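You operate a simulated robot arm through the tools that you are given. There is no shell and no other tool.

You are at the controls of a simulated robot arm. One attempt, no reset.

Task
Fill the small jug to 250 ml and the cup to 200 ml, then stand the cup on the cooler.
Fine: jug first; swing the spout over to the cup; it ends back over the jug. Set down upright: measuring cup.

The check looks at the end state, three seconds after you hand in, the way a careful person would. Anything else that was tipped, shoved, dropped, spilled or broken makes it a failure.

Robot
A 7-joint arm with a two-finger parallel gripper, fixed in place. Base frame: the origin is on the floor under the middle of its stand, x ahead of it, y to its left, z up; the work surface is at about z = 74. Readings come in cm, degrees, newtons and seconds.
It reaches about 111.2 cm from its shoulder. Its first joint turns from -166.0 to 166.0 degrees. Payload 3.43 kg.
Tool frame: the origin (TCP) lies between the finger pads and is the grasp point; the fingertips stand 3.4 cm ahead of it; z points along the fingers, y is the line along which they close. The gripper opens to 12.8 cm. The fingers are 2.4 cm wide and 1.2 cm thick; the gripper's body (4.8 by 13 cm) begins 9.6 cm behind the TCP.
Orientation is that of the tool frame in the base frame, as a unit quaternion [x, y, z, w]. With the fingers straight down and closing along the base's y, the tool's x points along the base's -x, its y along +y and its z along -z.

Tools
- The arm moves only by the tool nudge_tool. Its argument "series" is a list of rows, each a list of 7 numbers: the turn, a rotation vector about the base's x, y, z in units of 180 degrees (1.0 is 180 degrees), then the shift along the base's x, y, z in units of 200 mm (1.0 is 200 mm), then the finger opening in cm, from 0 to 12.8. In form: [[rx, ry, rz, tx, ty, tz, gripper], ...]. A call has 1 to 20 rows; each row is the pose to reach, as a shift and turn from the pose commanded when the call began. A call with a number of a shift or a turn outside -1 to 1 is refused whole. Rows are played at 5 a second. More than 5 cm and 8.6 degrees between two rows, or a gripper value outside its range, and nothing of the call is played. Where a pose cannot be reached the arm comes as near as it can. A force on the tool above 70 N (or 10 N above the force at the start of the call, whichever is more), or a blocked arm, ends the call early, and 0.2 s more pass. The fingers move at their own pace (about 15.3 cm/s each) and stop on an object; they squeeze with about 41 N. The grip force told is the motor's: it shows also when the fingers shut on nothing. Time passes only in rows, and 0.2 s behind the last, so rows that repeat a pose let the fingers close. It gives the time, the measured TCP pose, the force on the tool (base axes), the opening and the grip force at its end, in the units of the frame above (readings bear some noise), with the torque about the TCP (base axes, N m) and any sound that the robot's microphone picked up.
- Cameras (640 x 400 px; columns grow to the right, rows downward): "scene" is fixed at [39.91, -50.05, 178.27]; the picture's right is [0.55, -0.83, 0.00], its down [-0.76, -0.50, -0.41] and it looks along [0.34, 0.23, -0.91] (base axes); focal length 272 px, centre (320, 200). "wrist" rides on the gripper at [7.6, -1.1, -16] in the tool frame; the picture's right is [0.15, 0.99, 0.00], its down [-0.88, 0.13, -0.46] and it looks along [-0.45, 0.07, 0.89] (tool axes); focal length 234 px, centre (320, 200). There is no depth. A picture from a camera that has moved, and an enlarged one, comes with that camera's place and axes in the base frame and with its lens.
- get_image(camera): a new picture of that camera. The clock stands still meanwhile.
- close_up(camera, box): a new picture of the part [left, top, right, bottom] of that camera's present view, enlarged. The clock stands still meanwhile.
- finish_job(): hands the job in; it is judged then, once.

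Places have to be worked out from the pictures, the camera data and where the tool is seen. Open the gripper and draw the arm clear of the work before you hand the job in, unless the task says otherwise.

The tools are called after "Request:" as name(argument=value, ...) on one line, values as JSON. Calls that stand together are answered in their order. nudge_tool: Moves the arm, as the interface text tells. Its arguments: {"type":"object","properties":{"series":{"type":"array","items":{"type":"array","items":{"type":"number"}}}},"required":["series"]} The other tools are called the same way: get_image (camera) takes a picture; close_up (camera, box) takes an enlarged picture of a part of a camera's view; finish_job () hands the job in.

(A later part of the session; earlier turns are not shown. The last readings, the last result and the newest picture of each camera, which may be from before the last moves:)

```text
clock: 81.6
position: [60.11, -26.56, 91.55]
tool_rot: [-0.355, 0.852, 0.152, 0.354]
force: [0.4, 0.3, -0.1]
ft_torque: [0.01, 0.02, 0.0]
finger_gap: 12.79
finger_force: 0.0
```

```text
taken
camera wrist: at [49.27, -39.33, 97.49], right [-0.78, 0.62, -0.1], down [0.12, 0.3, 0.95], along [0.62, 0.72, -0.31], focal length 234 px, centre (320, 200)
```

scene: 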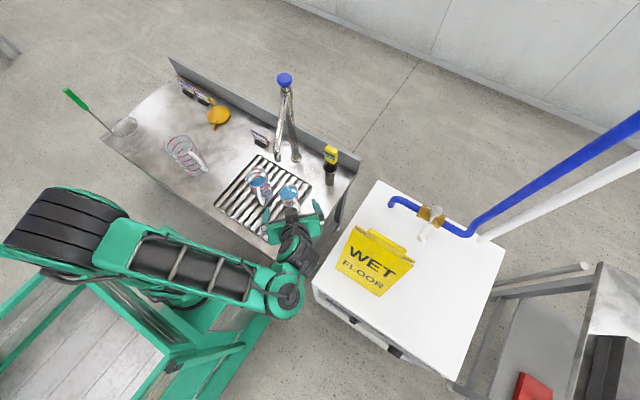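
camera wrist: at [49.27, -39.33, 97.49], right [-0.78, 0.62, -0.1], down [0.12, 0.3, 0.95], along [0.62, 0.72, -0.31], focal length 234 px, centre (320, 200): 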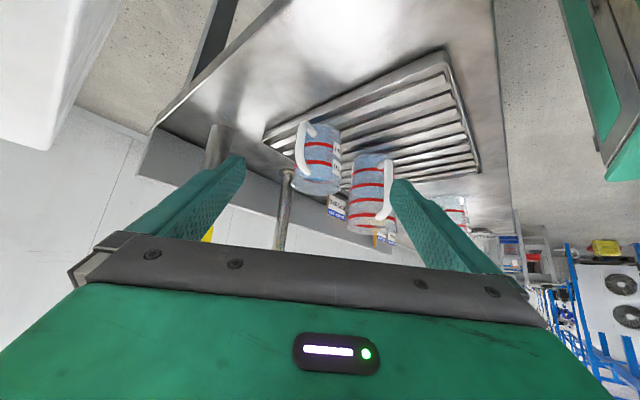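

Request:
close_up(camera="wrist", box=[285, 110, 350, 205])

Request:
close_up(camera="wrist", box=[290, 145, 350, 200])

Request:
close_up(camera="wrist", box=[340, 145, 410, 235])

```text
4.21 times, centred on (318, 158) of wrist
camera zoom: at [49.27, -39.33, 97.49], right [-0.78, 0.62, -0.1], down [0.12, 0.3, 0.95], along [0.62, 0.72, -0.31], focal length 986 px, centre (330, 379)
```

zoom: 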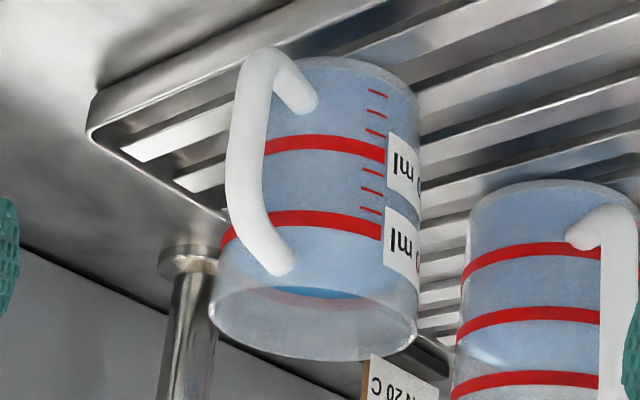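

```text
7.27 times, centred on (320, 172) of wrist
camera zoom: at [49.27, -39.33, 97.49], right [-0.78, 0.62, -0.1], down [0.12, 0.3, 0.95], along [0.62, 0.72, -0.31], focal length 1703 px, centre (320, 400)
```

zoom: 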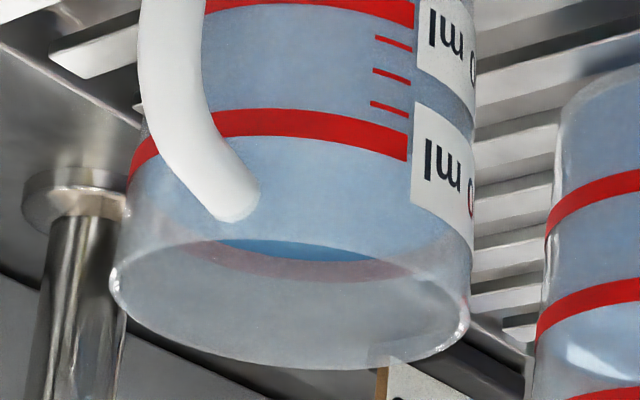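

```text
4.44 times, centred on (375, 190) of wrist
camera zoom: at [49.27, -39.33, 97.49], right [-0.78, 0.62, -0.1], down [0.12, 0.3, 0.95], along [0.62, 0.72, -0.31], focal length 1041 px, centre (76, 244)
```

zoom: 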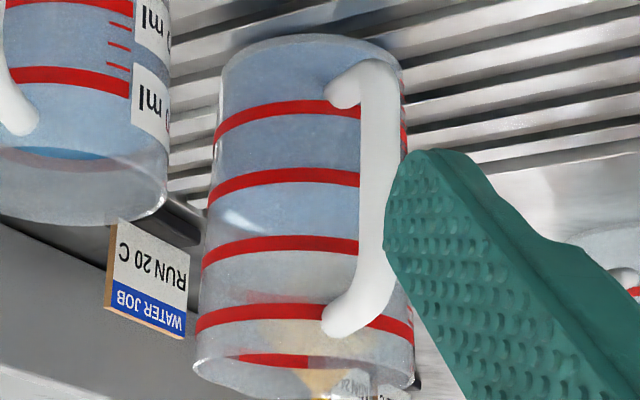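

The water's back edge sits just at the lower side of the back 200 ring. I zoom in to quantify.

Request:
close_up(camera="wrist", box=[303, 168, 343, 193])

Request:
close_up(camera="wrist", box=[290, 150, 320, 185])

Request:
close_up(camera="wrist", box=[325, 150, 350, 190])

```text
16.00 times, centred on (323, 180) of wrist
camera zoom: at [49.27, -39.33, 97.49], right [-0.78, 0.62, -0.1], down [0.12, 0.3, 0.95], along [0.62, 0.72, -0.31], focal length 3747 px, centre (272, 512)
```

zoom: 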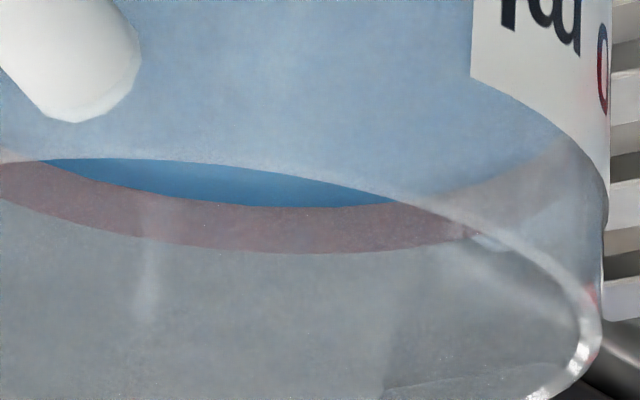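

```text
11.43 times, centred on (305, 168) of wrist
camera zoom: at [49.27, -39.33, 97.49], right [-0.78, 0.62, -0.1], down [0.12, 0.3, 0.95], along [0.62, 0.72, -0.31], focal length 2676 px, centre (491, 571)
```

zoom: 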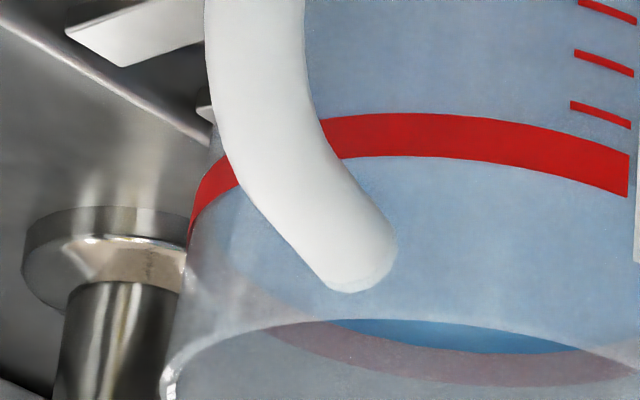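

```text
10.00 times, centred on (338, 170) of wrist
camera zoom: at [49.27, -39.33, 97.49], right [-0.78, 0.62, -0.1], down [0.12, 0.3, 0.95], along [0.62, 0.72, -0.31], focal length 2342 px, centre (145, 500)
```

zoom: 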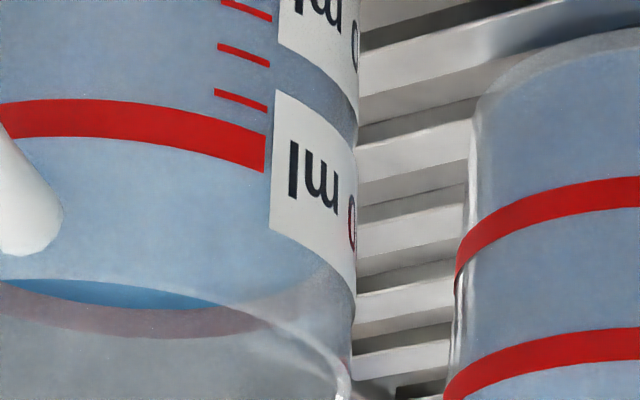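

The surface reads about 197 ml (within 2%), matching the ring well, so the cup is filled. I now withdraw upward, untilting, to go and swing the spout back over the jug.

Request:
nudge_tool(series=[[0, 0, 0, 0, 0, 0.2, 12.8], [0, 0, 0, 0, 0, 0.4, 12.8], [0, 0, 0, 0, 0, 0.6, 12.8], [-0.03, 0.03, 0, 0.02, 0.01, 0.75, 12.8], [-0.06, 0.06, 0, 0.04, 0.02, 0.85, 12.8], [-0.09, 0.09, 0, 0.06, 0.03, 0.95, 12.8], [-0.12, 0.12, 0, 0.08, 0.04, 1.0, 12.8], [-0.15, 0.15, 0, 0.1, 0.05, 1.0, 12.8], [-0.1768, 0.1768, 0, 0.1, 0.05, 1.0, 12.8], [-0.1768, 0.1768, 0, 0.1, 0.05, 1.0, 12.8]])

```text
clock: 83.8
position: [61.98, -25.6, 111.61]
tool_rot: [-0.384, 0.923, 0.005, 0.0]
force: [0.7, -0.2, -0.5]
ft_torque: [-0.01, 0.0, 0.02]
finger_gap: 12.79
finger_force: 0.0
```

Request:
nudge_tool(series=[[0, 0, 0, 0, 0, 0.2, 12.8], [0, 0, 0, 0, 0, 0.4, 12.8], [0, 0, -0.02, 0, 0, 0.6, 10], [0, 0, -0.04, 0.12, 0.12, 0.65, 8], [0, 0, -0.06, 0.28, 0.27, 0.65, 6], [0, 0, -0.08, 0.44, 0.43, 0.65, 5], [0, 0, -0.093, 0.6, 0.59, 0.65, 5], [0, 0, -0.093, 0.735, 0.725, 0.65, 5], [0, 0, -0.093, 0.735, 0.725, 0.65, 5]])

Request:
get_image(camera="wrist")

```text
clock: 85.8
position: [76.81, -11.01, 124.77]
tool_rot: [-0.244, 0.97, 0.006, 0.001]
force: [-0.3, 0.6, 0.5]
ft_torque: [0.04, 0.03, -0.02]
finger_gap: 5.02
finger_force: 0.0
```

```text
taken
camera wrist: at [70.77, -15.9, 140.64], right [-0.6, 0.8, 0.01], down [0.71, 0.53, 0.46], along [0.36, 0.28, -0.89], focal length 234 px, centre (320, 200)
```

wrist: 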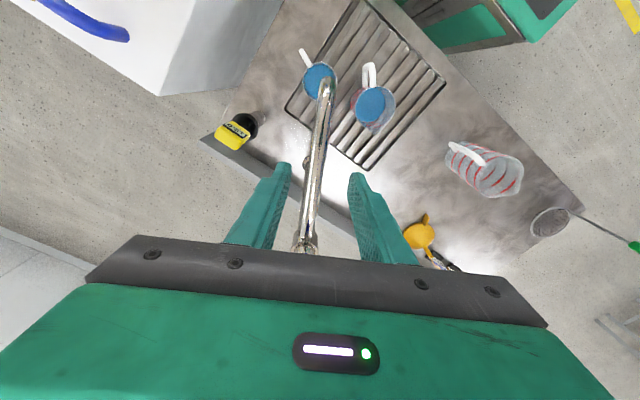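

The pipe is centred between the fingers. I descend to straddle it.

Request:
nudge_tool(series=[[0, 0, 0, 0, 0, -0.2, 5], [0, 0, 0, 0, 0, -0.4, 5], [0, 0, 0, 0, 0, -0.6, 5], [0, 0, 0, 0, 0, -0.655, 5], [0, 0, 0, 0, 0, -0.655, 3.2]])

Request:
get_image(camera="wrist")

```text
clock: 87.0
position: [76.79, -10.93, 111.55]
tool_rot: [-0.244, 0.97, 0.005, 0.0]
force: [-0.4, 0.6, 0.0]
ft_torque: [-0.01, 0.01, -0.01]
finger_gap: 3.19
finger_force: 0.1
```

```text
taken
camera wrist: at [70.64, -15.76, 127.52], right [-0.6, 0.8, 0.01], down [0.71, 0.53, 0.46], along [0.36, 0.28, -0.89], focal length 234 px, centre (320, 200)
```

wrist: 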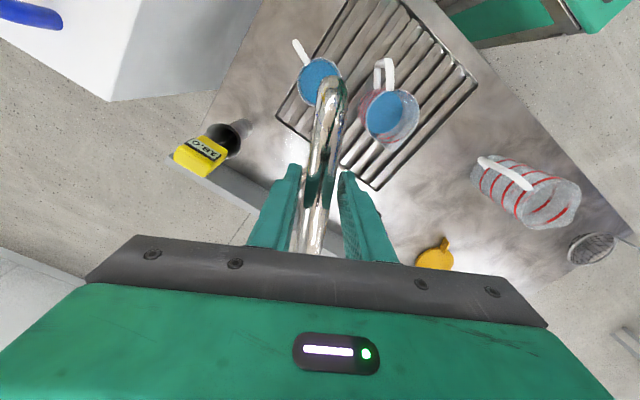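

The fingers straddle the pipe. I swing it back in an arc about the post toward the jug, slowing near the end.

Request:
nudge_tool(series=[[0, 0, -0.0111, -0.0115, 0.0232, 0, 3.2], [0, 0, -0.0222, -0.0222, 0.0465, 0, 3.2], [0, 0, -0.0333, -0.032, 0.0705, 0, 3.2], [0, 0, -0.0444, -0.0412, 0.0945, 0, 3.2], [0, 0, -0.0556, -0.0492, 0.119, 0, 3.2], [0, 0, -0.0667, -0.0567, 0.1437, 0, 3.2], [0, 0, -0.0778, -0.063, 0.1687, 0, 3.2], [0, 0, -0.0889, -0.0687, 0.1938, 0, 3.2], [0, 0, -0.1, -0.073, 0.2192, 0, 3.2], [0, 0, -0.1111, -0.0772, 0.2446, 0, 3.2], [0, 0, -0.1222, -0.0798, 0.2703, 0, 3.2], [0, 0, -0.1333, -0.0821, 0.296, 0, 3.2], [0, 0, -0.1444, -0.0832, 0.3215, 0, 3.2], [0, 0, -0.1528, -0.0835, 0.341, 0, 3.2], [0, 0, -0.1611, -0.0832, 0.3604, 0, 3.2], [0, 0, -0.1694, -0.0825, 0.3797, 0, 3.2], [0, 0, -0.175, -0.0817, 0.392, 0, 3.2], [0, 0, -0.175, -0.0817, 0.392, 0, 3.2]])

Request:
get_image(camera="wrist")

Request:
close_up(camera="scene", box=[220, 60, 320, 220])

```text
clock: 90.8
position: [75.28, -3.24, 111.56]
tool_rot: [0.029, 1.0, 0.005, 0.002]
force: [0.6, -8.6, 2.3]
ft_torque: [0.01, 0.04, 0.12]
finger_gap: 3.71
finger_force: 4.7
```

```text
taken
camera wrist: at [67.53, -4.1, 127.51], right [-0.09, 1.0, 0.01], down [0.88, 0.08, 0.46], along [0.46, 0.05, -0.89], focal length 234 px, centre (320, 200)
```

wrist: 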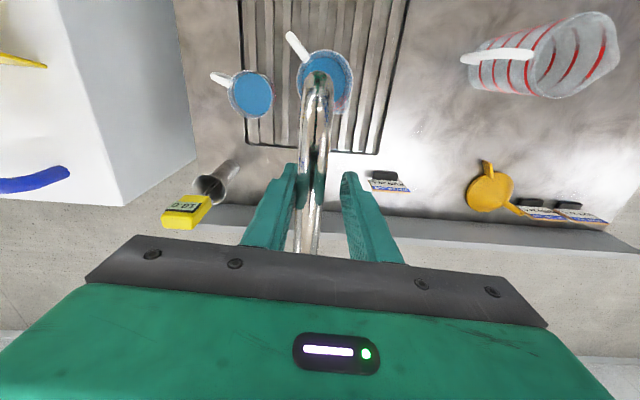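

```text
2.50 times, centred on (270, 140) of scene
camera zoom: at [39.91, -50.05, 178.27], right [0.55, -0.83, 0.0], down [-0.76, -0.5, -0.41], along [0.34, 0.23, -0.91], focal length 681 px, centre (445, 350)
```

zoom: 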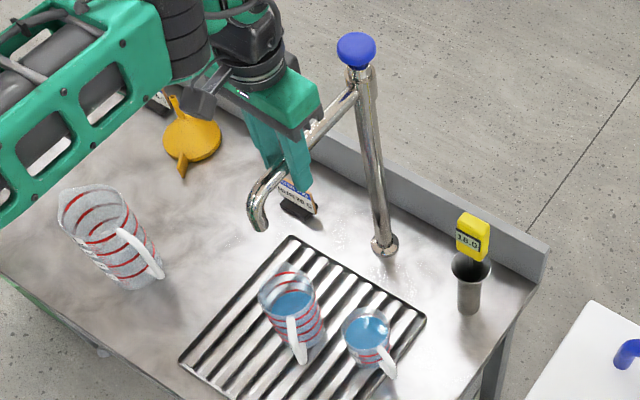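

The spout is back at its original place over the jug and has met its stop (8 N). I ease off, open, and rise straight up.

Request:
nudge_tool(series=[[0, 0, 0, 0, -0.025, 0, 3.8], [0, 0, 0, 0, -0.03, 0, 5], [0, 0, 0, 0, -0.03, 0.15, 5], [0, 0, 0, 0, -0.03, 0.35, 5], [0, 0, 0, 0, -0.03, 0.55, 5], [0, 0, 0, 0, -0.03, 0.63, 5]])

Request:
get_image(camera="wrist")

Request:
close_up(camera="scene", box=[220, 60, 320, 220])

```text
clock: 92.2
position: [75.07, -3.84, 124.14]
tool_rot: [0.028, 1.0, 0.005, 0.003]
force: [-0.1, 0.0, 0.0]
ft_torque: [-0.01, 0.0, 0.0]
finger_gap: 5.0
finger_force: 0.1
```

```text
taken
camera wrist: at [67.36, -4.69, 140.24], right [-0.09, 1.0, 0.01], down [0.88, 0.08, 0.46], along [0.46, 0.05, -0.89], focal length 234 px, centre (320, 200)
```

wrist: 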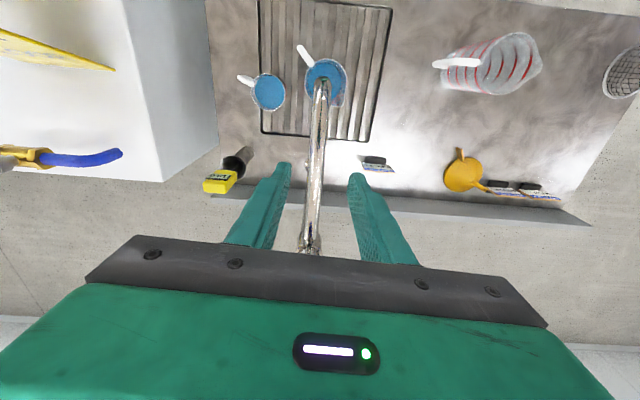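

```text
2.50 times, centred on (270, 140) of scene
camera zoom: at [39.91, -50.05, 178.27], right [0.55, -0.83, 0.0], down [-0.76, -0.5, -0.41], along [0.34, 0.23, -0.91], focal length 681 px, centre (445, 350)
```

zoom: 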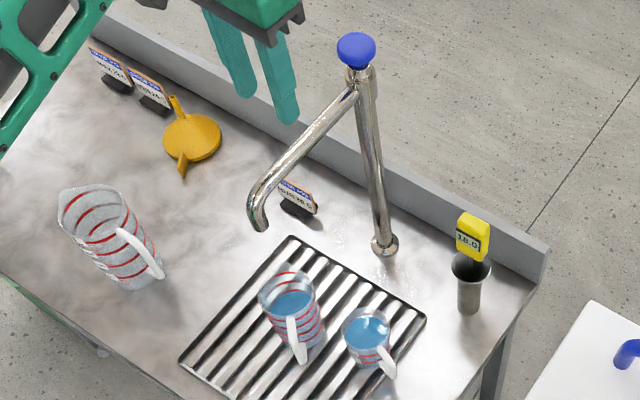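

Spout is over the jug again and at rest. Next I turn the tool by about 78° so the fingers close perpendicular to the cup's handle (handle points to about 252°), and move above the cup.

Request:
nudge_tool(series=[[0, 0, 0.04, 0, -0.06, 0, 6], [0, 0, 0.084, -0.02, -0.12, 0, 8], [0, 0, 0.128, -0.04, -0.2, 0, 10], [0, 0, 0.172, -0.06, -0.28, 0, 10], [0, 0, 0.216, -0.08, -0.36, 0, 10], [0, 0, 0.26, -0.1, -0.44, 0, 10], [0, 0, 0.304, -0.12, -0.5, 0, 10], [0, 0, 0.348, -0.14, -0.54, 0, 10], [0, 0, 0.392, -0.17, -0.56, 0, 10], [0, 0, 0.433, -0.199, -0.568, 0, 10], [0, 0, 0.433, -0.199, -0.568, 0, 10]])

Request:
get_image(camera="wrist")

Request:
get_image(camera="scene")

```text
clock: 94.6
position: [71.55, -14.96, 123.98]
tool_rot: [-0.608, 0.794, 0.004, -0.003]
force: [0.1, -0.5, -0.6]
ft_torque: [0.0, -0.01, -0.02]
finger_gap: 10.04
finger_force: 0.0
```

```text
taken
camera wrist: at [70.89, -22.69, 139.95], right [-0.99, 0.12, 0.01], down [0.11, 0.88, 0.46], along [0.04, 0.45, -0.89], focal length 234 px, centre (320, 200)
```

wrist: 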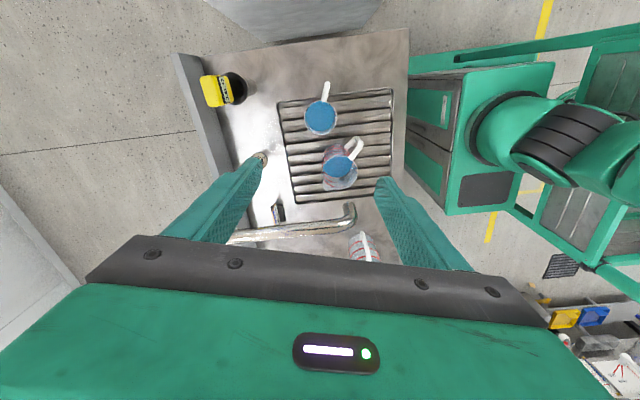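

```text
taken
```

scene: 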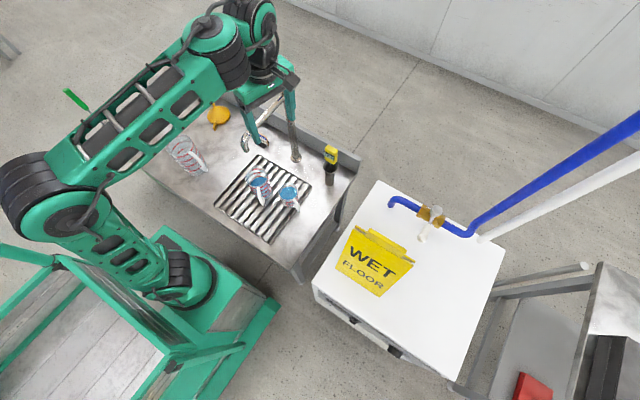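

I zoom to locate the cup precisely from this overhead view.

Request:
close_up(camera="wrist", box=[280, 70, 380, 200])

Request:
close_up(camera="wrist", box=[295, 75, 345, 140])

```text
3.08 times, centred on (330, 135) of wrist
camera zoom: at [70.89, -22.69, 139.95], right [-0.99, 0.12, 0.01], down [0.11, 0.88, 0.46], along [0.04, 0.45, -0.89], focal length 720 px, centre (289, 400)
```

zoom: 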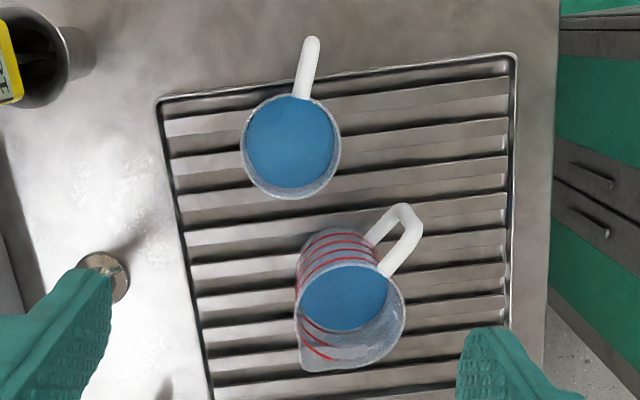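

```text
6.15 times, centred on (320, 108) of wrist
camera zoom: at [70.89, -22.69, 139.95], right [-0.99, 0.12, 0.01], down [0.11, 0.88, 0.46], along [0.04, 0.45, -0.89], focal length 1441 px, centre (320, 769)
```

zoom: 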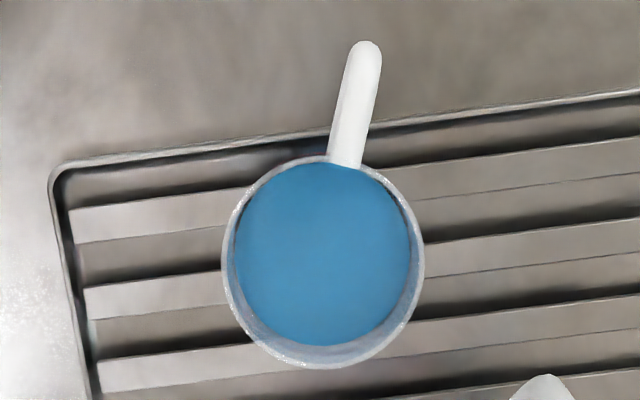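

The cup's rim centre is at (70.9, -15.3), radius 3.7 cm, handle toward 251°, so the finger line is perpendicular to it. I align and descend the first 20 cm.

Request:
nudge_tool(series=[[0, 0, 0, -0.02, -0.01, -0.1, 10], [0, 0, 0, -0.0325, -0.017, -0.3, 10], [0, 0, 0, -0.0325, -0.017, -0.5, 10], [0, 0, 0, -0.0325, -0.017, -0.7, 10], [0, 0, 0, -0.0325, -0.017, -0.88, 10], [0, 0, 0, -0.0325, -0.017, -1.0, 10], [0, 0, 0, -0.0325, -0.017, -1.0, 10]])

Request:
get_image(camera="wrist")

Request:
close_up(camera="scene", box=[220, 60, 320, 220])

```text
clock: 96.2
position: [70.69, -15.57, 104.18]
tool_rot: [-0.606, 0.795, 0.007, 0.0]
force: [-0.3, -0.6, 1.1]
ft_torque: [0.0, 0.0, -0.01]
finger_gap: 9.97
finger_force: 0.1
```

```text
taken
camera wrist: at [69.88, -23.27, 120.16], right [-0.99, 0.12, 0.01], down [0.11, 0.88, 0.46], along [0.05, 0.46, -0.89], focal length 234 px, centre (320, 200)
```

wrist: 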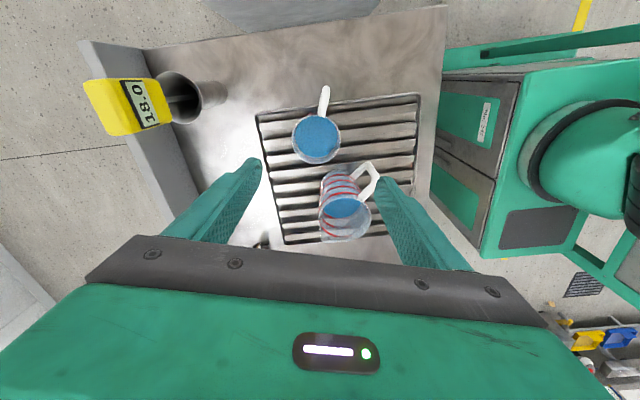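

```text
2.50 times, centred on (270, 140) of scene
camera zoom: at [39.91, -50.05, 178.27], right [0.55, -0.83, 0.0], down [-0.76, -0.5, -0.41], along [0.34, 0.23, -0.91], focal length 681 px, centre (445, 350)
```

zoom: 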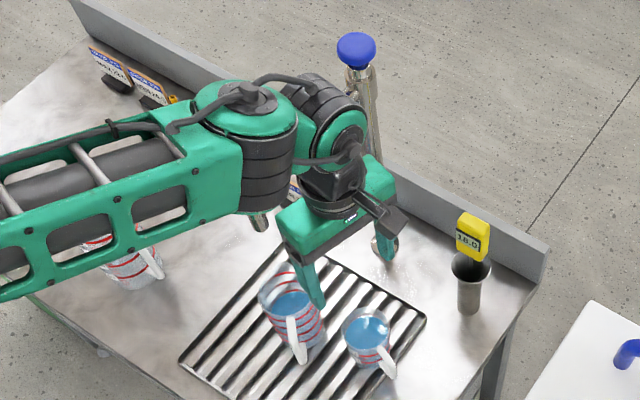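

The forearm hangs near the spout, so I tilt the tool 15° to lean the wrist away from it (toward -y), then descend to just above the cup.

Request:
nudge_tool(series=[[0.027, -0.0074, 0, 0.005, 0.007, 0, 10], [0.054, -0.0148, 0, 0.01, 0.014, 0, 10], [0.0803, -0.0222, 0, 0.01, 0.014, -0.1, 10], [0.0803, -0.0222, 0, 0.01, 0.014, -0.25, 10], [0.0803, -0.0222, 0, 0.01, 0.014, -0.4, 10], [0.0803, -0.0222, 0, 0.01, 0.014, -0.55, 10], [0.0803, -0.0222, 0, 0.01, 0.014, -0.7, 10], [0.0803, -0.0222, 0, 0.01, 0.014, -0.7, 10]])

Request:
get_image(camera="wrist")

Request:
close_up(camera="scene", box=[220, 60, 320, 220])

```text
clock: 98.0
position: [70.91, -15.2, 90.07]
tool_rot: [-0.602, 0.787, 0.084, 0.102]
force: [-0.9, -0.4, 0.0]
ft_torque: [-0.04, -0.01, -0.06]
finger_gap: 9.99
finger_force: 0.0
```

```text
taken
camera wrist: at [69.08, -26.72, 103.59], right [-0.99, 0.12, -0.03], down [0.07, 0.74, 0.67], along [0.1, 0.67, -0.74], focal length 234 px, centre (320, 200)
```

wrist: 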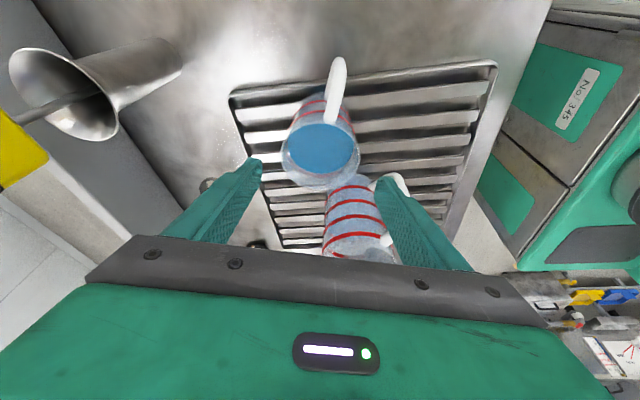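

```text
2.50 times, centred on (270, 140) of scene
camera zoom: at [39.91, -50.05, 178.27], right [0.55, -0.83, 0.0], down [-0.76, -0.5, -0.41], along [0.34, 0.23, -0.91], focal length 681 px, centre (445, 350)
```

zoom: 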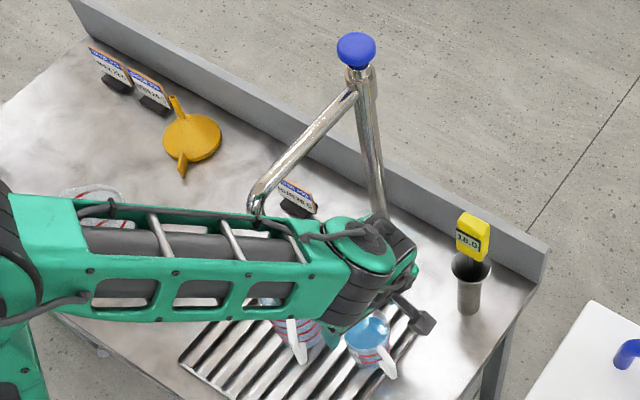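

The cup is centred between the fingers and the forearm stays clear of the spout. I descend the last 9 cm around the cup.

Request:
nudge_tool(series=[[0, 0, 0, 0, -0.004, -0.12, 9.4], [0, 0, 0, 0, -0.004, -0.24, 9.4], [0, 0, 0, 0, -0.004, -0.36, 9.4], [0, 0, 0, 0, -0.004, -0.445, 9.4], [0, 0, 0, 0, -0.004, -0.445, 9.4]])

Request:
get_image(camera="wrist")

Request:
get_image(camera="scene")

```text
clock: 99.2
position: [70.75, -15.3, 81.11]
tool_rot: [-0.602, 0.787, 0.086, 0.103]
force: [0.1, -0.4, -0.7]
ft_torque: [0.03, 0.0, -0.03]
finger_gap: 9.39
finger_force: 0.1
```

```text
taken
camera wrist: at [69.03, -26.81, 94.62], right [-0.99, 0.12, -0.03], down [0.07, 0.74, 0.67], along [0.1, 0.67, -0.74], focal length 234 px, centre (320, 200)
```

wrist: 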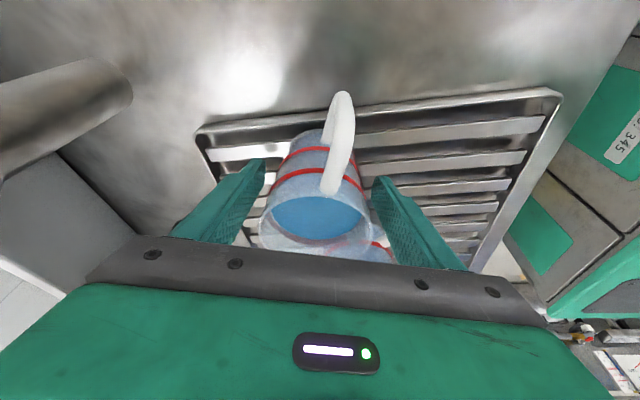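

```text
taken
```

scene: 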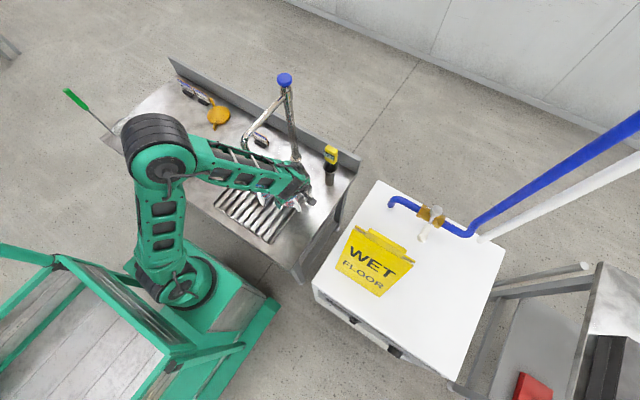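

Cup is between the fingers, no contact. I close on it.

Request:
nudge_tool(series=[[0, 0, 0, 0, 0, 0, 8.2], [0, 0, 0, 0, 0, 0, 7.6], [0, 0, 0, 0, 0, 0, 6.0], [0, 0, 0, 0, 0, 0, 6.0]])

Request:
get_image(camera="wrist")

```text
clock: 100.2
position: [70.81, -15.32, 81.16]
tool_rot: [-0.602, 0.787, 0.085, 0.102]
force: [-0.8, -1.0, 0.9]
ft_torque: [-0.03, 0.12, 0.03]
finger_gap: 7.16
finger_force: 41.2
```

```text
taken
camera wrist: at [69.04, -26.82, 94.66], right [-0.99, 0.12, -0.03], down [0.07, 0.74, 0.67], along [0.1, 0.67, -0.74], focal length 234 px, centre (320, 200)
```

wrist: 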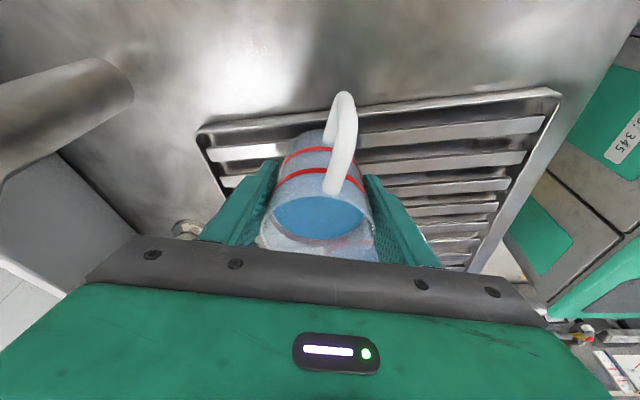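

Gripped at 7.16 cm. I lift slowly straight up and check.

Request:
nudge_tool(series=[[0, 0, 0, 0, 0, 0.02, 6.0], [0, 0, 0, 0, 0, 0.06, 6.0], [0, 0, 0, 0, 0, 0.12, 6.0], [0, 0, 0, 0, 0, 0.2, 6.0], [0, 0, 0, 0, 0, 0.3, 6.0], [0, 0, 0, 0, 0, 0.4, 6.0], [0, 0, 0, 0, 0, 0.45, 6.0], [0, 0, 0, 0, 0, 0.45, 6.0]])

Request:
get_image(camera="wrist")

Request:
get_image(camera="scene")

```text
clock: 102.0
position: [70.73, -15.25, 90.19]
tool_rot: [-0.602, 0.788, 0.085, 0.102]
force: [0.2, -0.3, -1.5]
ft_torque: [0.01, -0.01, 0.01]
finger_gap: 7.17
finger_force: 41.1
```

```text
taken
camera wrist: at [68.96, -26.74, 103.76], right [-0.99, 0.12, -0.03], down [0.07, 0.74, 0.67], along [0.1, 0.67, -0.74], focal length 234 px, centre (320, 200)
```

wrist: 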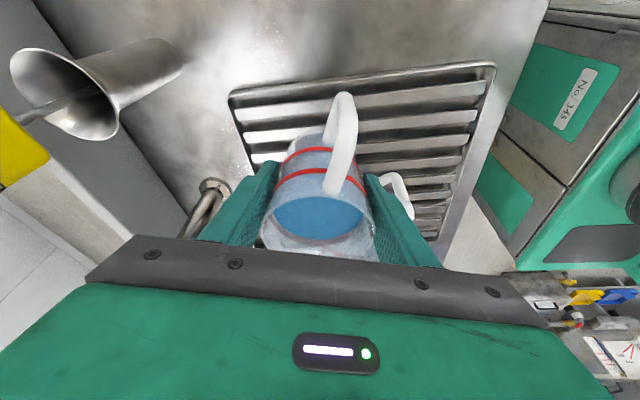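

```text
taken
```

scene: 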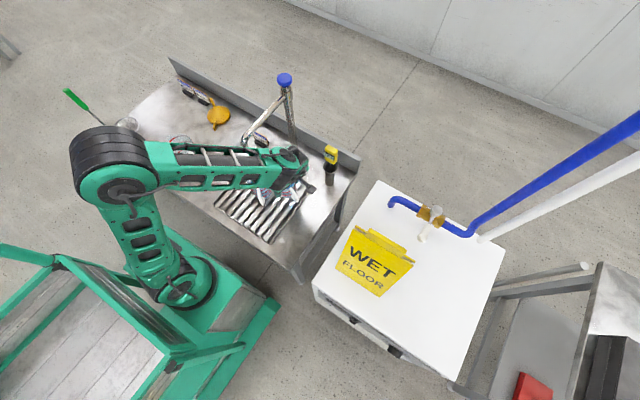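

Lift is clean and level. I carry the cup back and to the right, rising to z about 105, turning the tool slowly with the arm.

Request:
nudge_tool(series=[[0, 0, 0, -0.03, -0.06, 0.05, 6.0], [0, 0, -0.01, -0.08, -0.15, 0.13, 6.0], [0, 0, -0.02, -0.15, -0.25, 0.24, 6.0], [0, 0, -0.035, -0.24, -0.35, 0.36, 6.0], [0, 0, -0.05, -0.34, -0.45, 0.48, 6.0], [0, 0, -0.065, -0.45, -0.55, 0.59, 6.0], [0, 0, -0.08, -0.57, -0.64, 0.68, 6.0], [0, 0, -0.095, -0.69, -0.73, 0.74, 6.0], [0, 0, -0.11, -0.81, -0.82, 0.77, 6.0], [0, 0, -0.12, -0.92, -0.91, 0.78, 6.0], [0, 0, -0.13, -1.0, -0.98, 0.78, 6.0], [0, 0, -0.13, -1.0, -0.98, 0.78, 6.0]])

Request:
get_image(camera="wrist")

Request:
get_image(camera="scene")

```text
clock: 104.6
position: [50.72, -34.83, 105.93]
tool_rot: [-0.43, 0.893, 0.063, 0.118]
force: [0.3, 0.0, -1.9]
ft_torque: [0.01, 0.0, -0.02]
finger_gap: 7.15
finger_force: 41.1
```

```text
taken
camera wrist: at [44.54, -44.77, 119.37], right [-0.86, 0.51, -0.03], down [0.36, 0.65, 0.67], along [0.36, 0.57, -0.74], focal length 234 px, centre (320, 200)
```

wrist: 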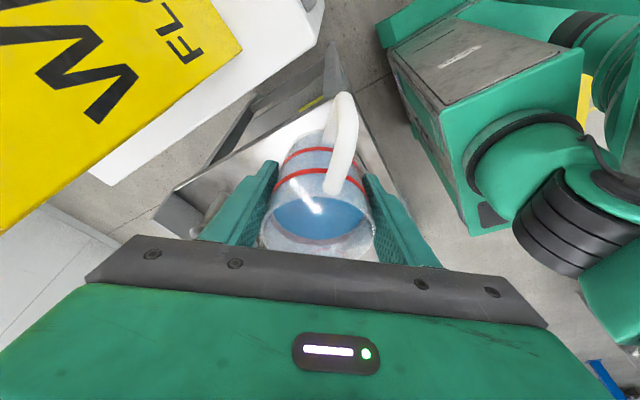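

```text
taken
```

scene: 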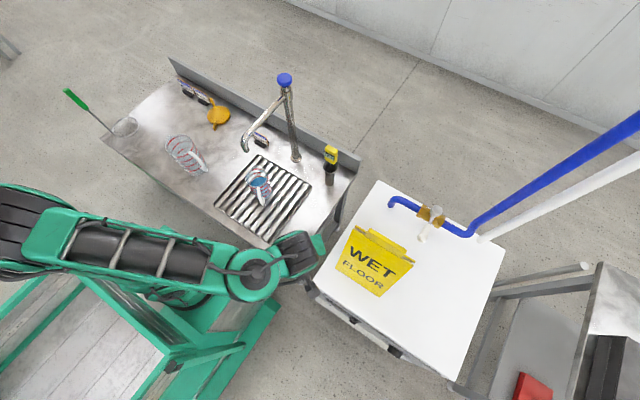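

The cup is level and nothing else moved. I pass in front of the sign with the cup at x about 46.

Request:
nudge_tool(series=[[0, 0, -0.01, -0.03, -0.08, 0, 6.0], [0, 0, -0.02, -0.08, -0.2, 0, 6.0], [0, 0, -0.03, -0.13, -0.34, 0, 6.0], [0, 0, -0.04, -0.18, -0.49, 0, 6.0], [0, 0, -0.05, -0.22, -0.65, 0, 6.0], [0, 0, -0.06, -0.24, -0.8, 0, 6.0], [0, 0, -0.07, -0.24, -0.92, 0, 6.0], [0, 0, -0.075, -0.24, -1.0, 0, 6.0], [0, 0, -0.075, -0.24, -1.0, 0, 6.0]])

Request:
get_image(camera="wrist")

Request:
get_image(camera="scene")

```text
clock: 106.6
position: [46.04, -54.89, 105.92]
tool_rot: [-0.322, 0.937, 0.047, 0.123]
force: [0.9, -0.8, -3.0]
ft_torque: [-0.01, -0.04, -0.01]
finger_gap: 7.15
finger_force: 41.0
```

```text
taken
camera wrist: at [37.75, -63.03, 119.39], right [-0.72, 0.69, -0.03], down [0.5, 0.55, 0.67], along [0.48, 0.47, -0.74], focal length 234 px, centre (320, 200)
```

wrist: 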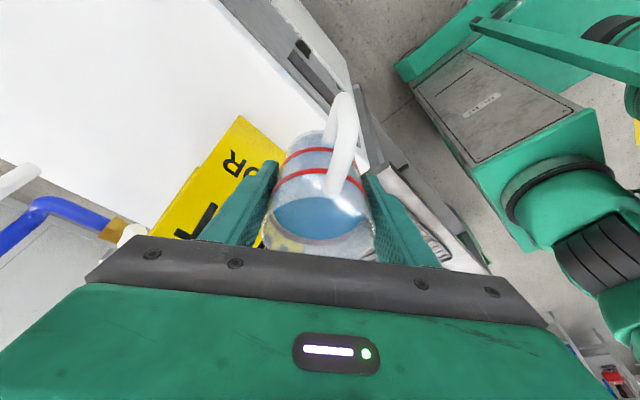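

```text
taken
```

scene: 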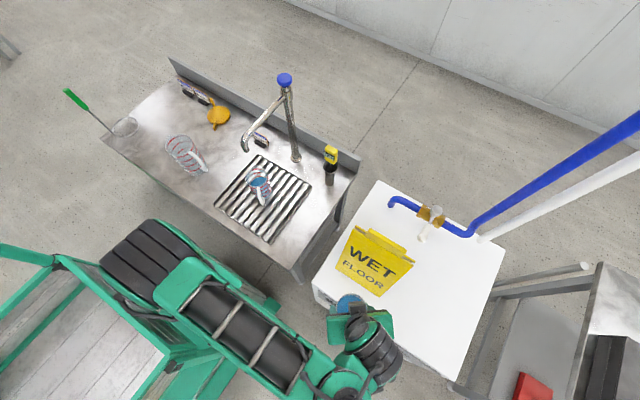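

I zoom both views to triangulate the cooler-top height using the sign's bottom corner.

Request:
close_up(camera="wrist", box=[190, 80, 290, 180])

Request:
close_up(camera="scene", box=[330, 240, 410, 310])

Request:
close_up(camera="wrist", box=[0, 0, 400, 240])

```text
4.00 times, centred on (240, 130) of wrist
camera zoom: at [37.75, -63.03, 119.39], right [-0.72, 0.69, -0.03], down [0.5, 0.55, 0.67], along [0.48, 0.47, -0.74], focal length 937 px, centre (640, 480)
```

zoom: 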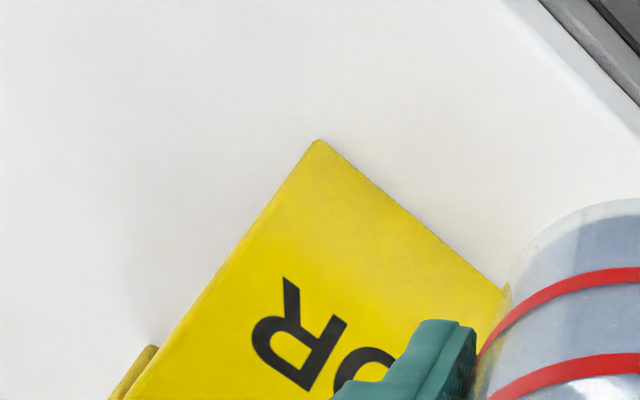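

```text
5.71 times, centred on (370, 275) of scene
camera zoom: at [39.91, -50.05, 178.27], right [0.55, -0.83, 0.0], down [-0.76, -0.5, -0.41], along [0.34, 0.23, -0.91], focal length 1556 px, centre (34, -229)
```

zoom: 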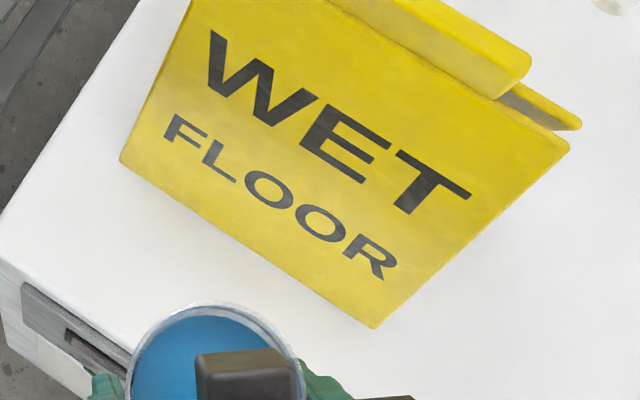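

```text
1.60 times, centred on (200, 120) of wrist
camera zoom: at [37.75, -63.03, 119.39], right [-0.72, 0.69, -0.03], down [0.5, 0.55, 0.67], along [0.48, 0.47, -0.74], focal length 375 px, centre (512, 328)
```

zoom: 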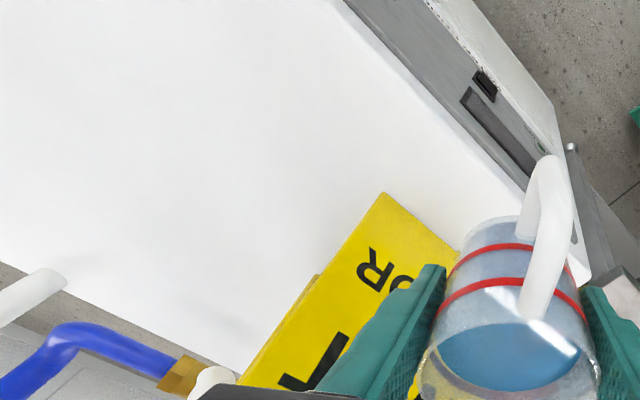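

The cooler top comes out at z about 85 and the sign's nearest corner at (56.7, -61.8). I carry the cup to a free spot at about (58, -74), going around the sign's corner.

Request:
nudge_tool(series=[[0, 0, 0, 0, -0.08, 0, 6.0], [0, 0, 0, 0.02, -0.2, 0, 6.0], [0, 0, 0, 0.05, -0.34, 0, 6.0], [0, 0, 0, 0.1, -0.48, 0, 6.0], [0, 0, 0, 0.17, -0.61, 0, 6.0], [0, 0, 0, 0.26, -0.72, 0, 6.0], [0, 0, 0, 0.36, -0.82, 0, 6.0], [0, 0, 0, 0.46, -0.89, 0, 6.0], [0, 0, 0, 0.55, -0.94, 0, 6.0], [0, 0, 0, 0.6, -0.955, 0, 6.0], [0, 0, 0, 0.6, -0.955, 0, 6.0]])

Request:
get_image(camera="wrist")

Request:
get_image(camera="scene")

```text
clock: 109.0
position: [58.05, -74.22, 105.76]
tool_rot: [-0.321, 0.937, 0.048, 0.125]
force: [0.4, -0.3, -2.7]
ft_torque: [-0.02, 0.03, -0.04]
finger_gap: 7.16
finger_force: 41.3
```

```text
taken
camera wrist: at [49.72, -82.23, 119.32], right [-0.72, 0.69, -0.03], down [0.5, 0.55, 0.67], along [0.48, 0.47, -0.74], focal length 234 px, centre (320, 200)
```

wrist: 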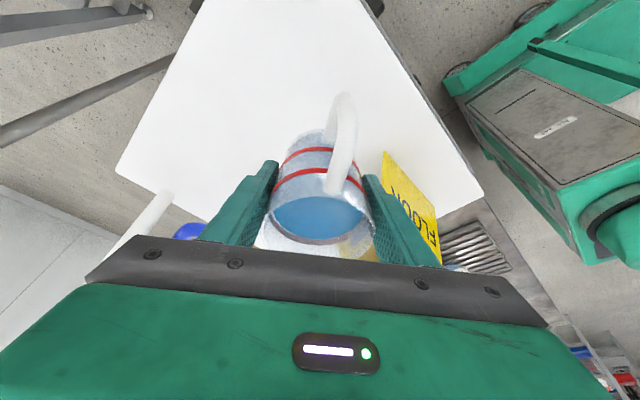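

```text
taken
```

scene: 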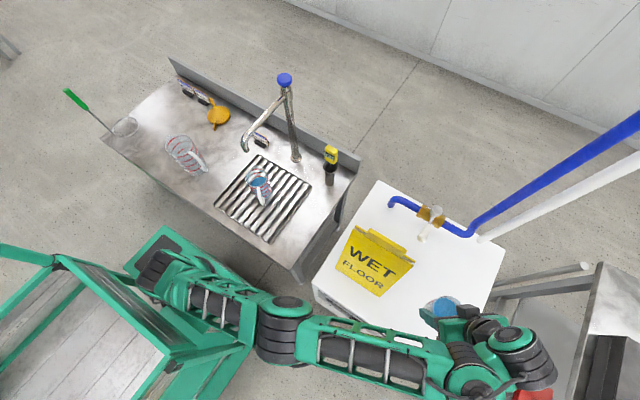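

The cup is above free space on the cooler. I lower it to about 2.5 cm above the expected contact height.

Request:
nudge_tool(series=[[0, 0, 0, 0, 0, -0.08, 6.0], [0, 0, 0, 0, 0, -0.2, 6.0], [0, 0, 0, 0, 0, -0.33, 6.0], [0, 0, 0, 0, 0, -0.45, 6.0], [0, 0, 0, 0, 0, -0.54, 6.0], [0, 0, 0, 0, 0, -0.58, 6.0], [0, 0, 0, 0, 0, -0.58, 6.0]])

Request:
get_image(camera="wrist")

Request:
close_up(camera="scene", box=[380, 250, 500, 370])

```text
clock: 110.6
position: [57.84, -73.95, 94.14]
tool_rot: [-0.321, 0.938, 0.047, 0.125]
force: [0.8, 1.3, -2.6]
ft_torque: [-0.01, 0.01, -0.01]
finger_gap: 7.1
finger_force: 41.2
```

```text
taken
camera wrist: at [49.61, -82.05, 107.64], right [-0.72, 0.69, -0.03], down [0.5, 0.55, 0.67], along [0.48, 0.47, -0.74], focal length 234 px, centre (320, 200)
```

wrist: 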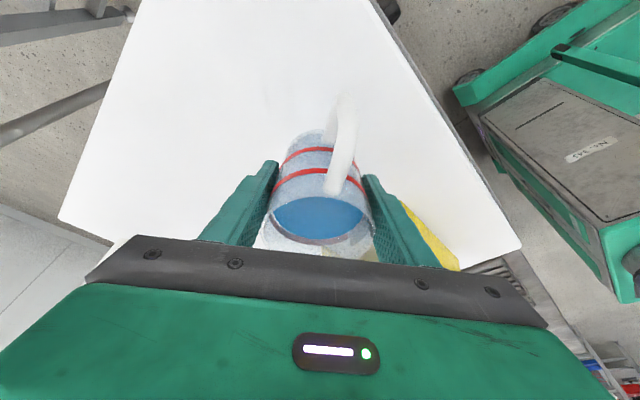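

```text
3.33 times, centred on (440, 310) of scene
camera zoom: at [39.91, -50.05, 178.27], right [0.55, -0.83, 0.0], down [-0.76, -0.5, -0.41], along [0.34, 0.23, -0.91], focal length 908 px, centre (-80, -167)
```

zoom: 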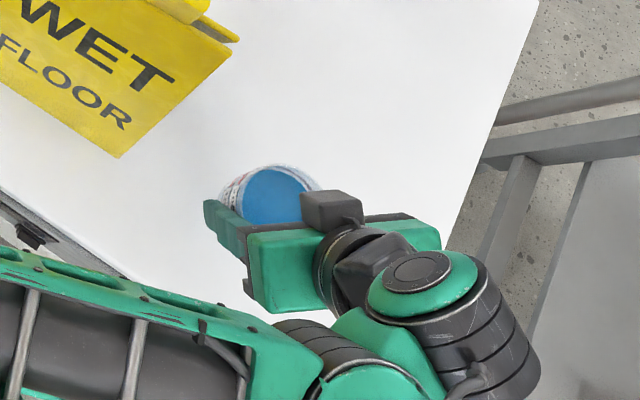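

All clear beneath. I lower slowly in small steps, watching for the weight to come off.

Request:
nudge_tool(series=[[0, 0, 0, 0, 0, -0.02, 6.0], [0, 0, 0, 0, 0, -0.04, 6.0], [0, 0, 0, 0, 0, -0.06, 6.0], [0, 0, 0, 0, 0, -0.075, 6.0]])

Request:
close_up(camera="wrist", box=[220, 70, 420, 270])

```text
clock: 111.6
position: [57.89, -74.02, 92.69]
tool_rot: [-0.322, 0.937, 0.048, 0.124]
force: [0.2, -0.5, -1.3]
ft_torque: [0.0, 0.0, 0.03]
finger_gap: 7.12
finger_force: 40.6
```

```text
2.00 times, centred on (320, 170) of wrist
camera zoom: at [49.64, -82.11, 106.19], right [-0.72, 0.69, -0.03], down [0.5, 0.55, 0.67], along [0.48, 0.47, -0.74], focal length 468 px, centre (320, 260)
```

zoom: 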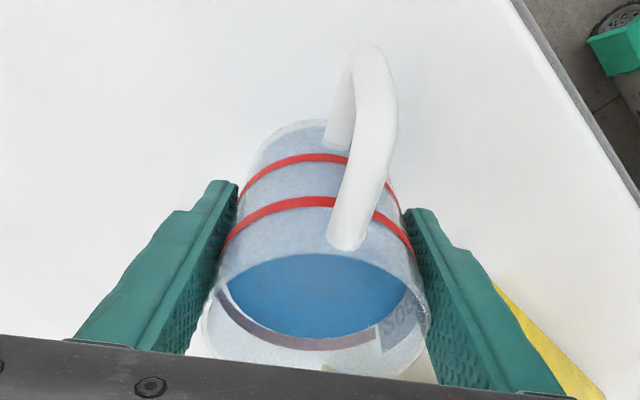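

Request:
nudge_tool(series=[[0, 0, 0, 0, 0, -0.012, 6.0], [0, 0, 0, 0, 0, -0.024, 6.0], [0, 0, 0, 0, 0, -0.036, 6.0]])

```text
clock: 112.4
position: [57.85, -74.11, 91.95]
tool_rot: [-0.322, 0.937, 0.047, 0.124]
force: [0.2, 0.0, -3.0]
ft_torque: [0.03, -0.05, 0.01]
finger_gap: 7.11
finger_force: 41.3
```

Request:
nudge_tool(series=[[0, 0, 0, 0, 0, -0.01, 6.0], [0, 0, 0, 0, 0, -0.02, 6.0], [0, 0, 0, 0, 0, -0.03, 6.0]])

```text
clock: 113.2
position: [57.89, -74.09, 91.39]
tool_rot: [-0.321, 0.938, 0.047, 0.124]
force: [0.5, -0.1, -1.7]
ft_torque: [-0.01, 0.0, -0.01]
finger_gap: 7.11
finger_force: 41.4
```

Still hanging free at z 91.4; I keep lowering by 2 mm steps.

Request:
nudge_tool(series=[[0, 0, 0, 0, 0, -0.01, 6.0], [0, 0, 0, 0, 0, -0.02, 6.0], [0, 0, 0, 0, 0, -0.03, 6.0]])

Request:
close_up(camera="wrist", box=[240, 90, 400, 200])

```text
clock: 114.0
position: [57.94, -74.16, 91.19]
tool_rot: [-0.322, 0.937, 0.044, 0.125]
force: [-0.3, -7.7, 31.4]
ft_torque: [0.45, 0.49, 0.16]
finger_gap: 7.11
finger_force: 40.8
```

```text
3.64 times, centred on (320, 145) of wrist
camera zoom: at [49.61, -82.04, 104.73], right [-0.72, 0.69, -0.04], down [0.5, 0.55, 0.67], along [0.48, 0.46, -0.74], focal length 852 px, centre (320, 400)
```

zoom: 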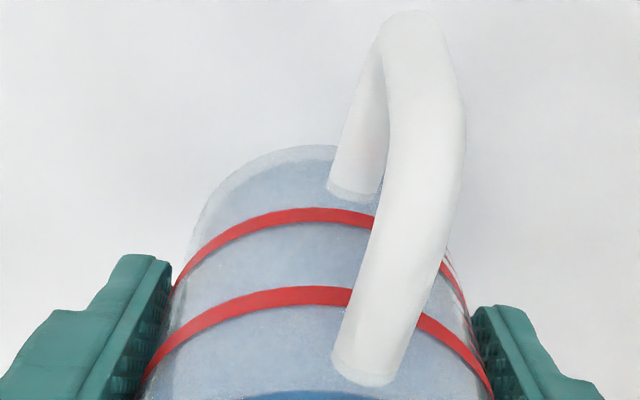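

Contact: 31 N upward. I back up 3.5 mm to relieve the load before releasing.

Request:
nudge_tool(series=[[0, 0, 0, 0, 0, 0.01, 6.0], [0, 0, 0, 0, 0, 0.018, 6.0], [0, 0, 0, 0, 0, 0.018, 6.0]])

```text
clock: 114.8
position: [57.89, -73.97, 91.11]
tool_rot: [-0.322, 0.937, 0.048, 0.125]
force: [1.6, -6.4, 20.9]
ft_torque: [0.18, 0.22, 0.03]
finger_gap: 7.08
finger_force: 40.8
```

Request:
nudge_tool(series=[[0, 0, 0, 0, 0, 0.006, 6.0], [0, 0, 0, 0, 0, 0.01, 6.0]])

```text
clock: 115.4
position: [57.94, -73.99, 91.19]
tool_rot: [-0.322, 0.937, 0.049, 0.124]
force: [0.4, 1.0, -0.4]
ft_torque: [0.11, 0.01, -0.03]
finger_gap: 7.04
finger_force: 41.0
```

The load is balanced (-0.4 N): the cup rests on the cooler. I open the fingers gently.

Request:
nudge_tool(series=[[0, 0, 0, 0, 0, 0, 7.4], [0, 0, 0, 0, 0, 0, 8.0], [0, 0, 0, 0, 0, 0, 9.0], [0, 0, 0, 0, 0, 0, 10.0], [0, 0, 0, 0, 0, 0, 10.0]])

Request:
get_image(camera="wrist")

Request:
close_up(camera="scene", box=[380, 250, 500, 370])

```text
clock: 116.6
position: [57.97, -74.04, 91.35]
tool_rot: [-0.322, 0.938, 0.048, 0.124]
force: [-0.8, -0.3, -0.6]
ft_torque: [0.01, -0.02, 0.01]
finger_gap: 10.03
finger_force: 0.1
```

```text
taken
camera wrist: at [49.66, -82.06, 104.88], right [-0.72, 0.69, -0.03], down [0.5, 0.55, 0.67], along [0.48, 0.47, -0.74], focal length 234 px, centre (320, 200)
```

wrist: 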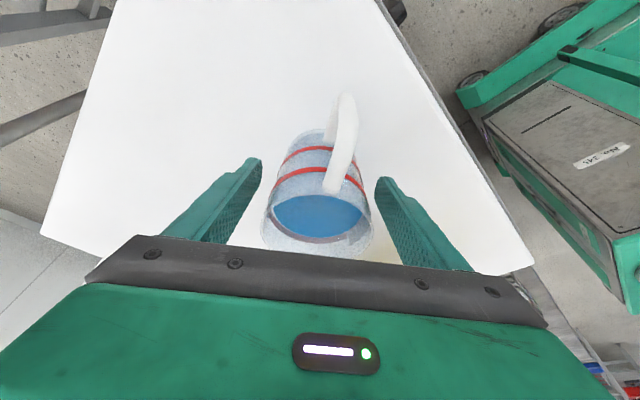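

```text
3.33 times, centred on (440, 310) of scene
camera zoom: at [39.91, -50.05, 178.27], right [0.55, -0.83, 0.0], down [-0.76, -0.5, -0.41], along [0.34, 0.23, -0.91], focal length 908 px, centre (-80, -167)
```

zoom: 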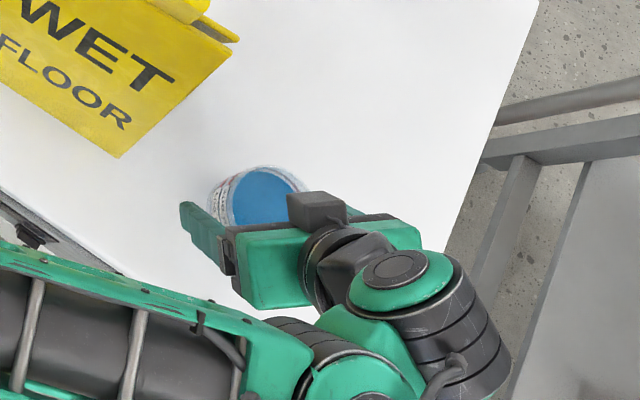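

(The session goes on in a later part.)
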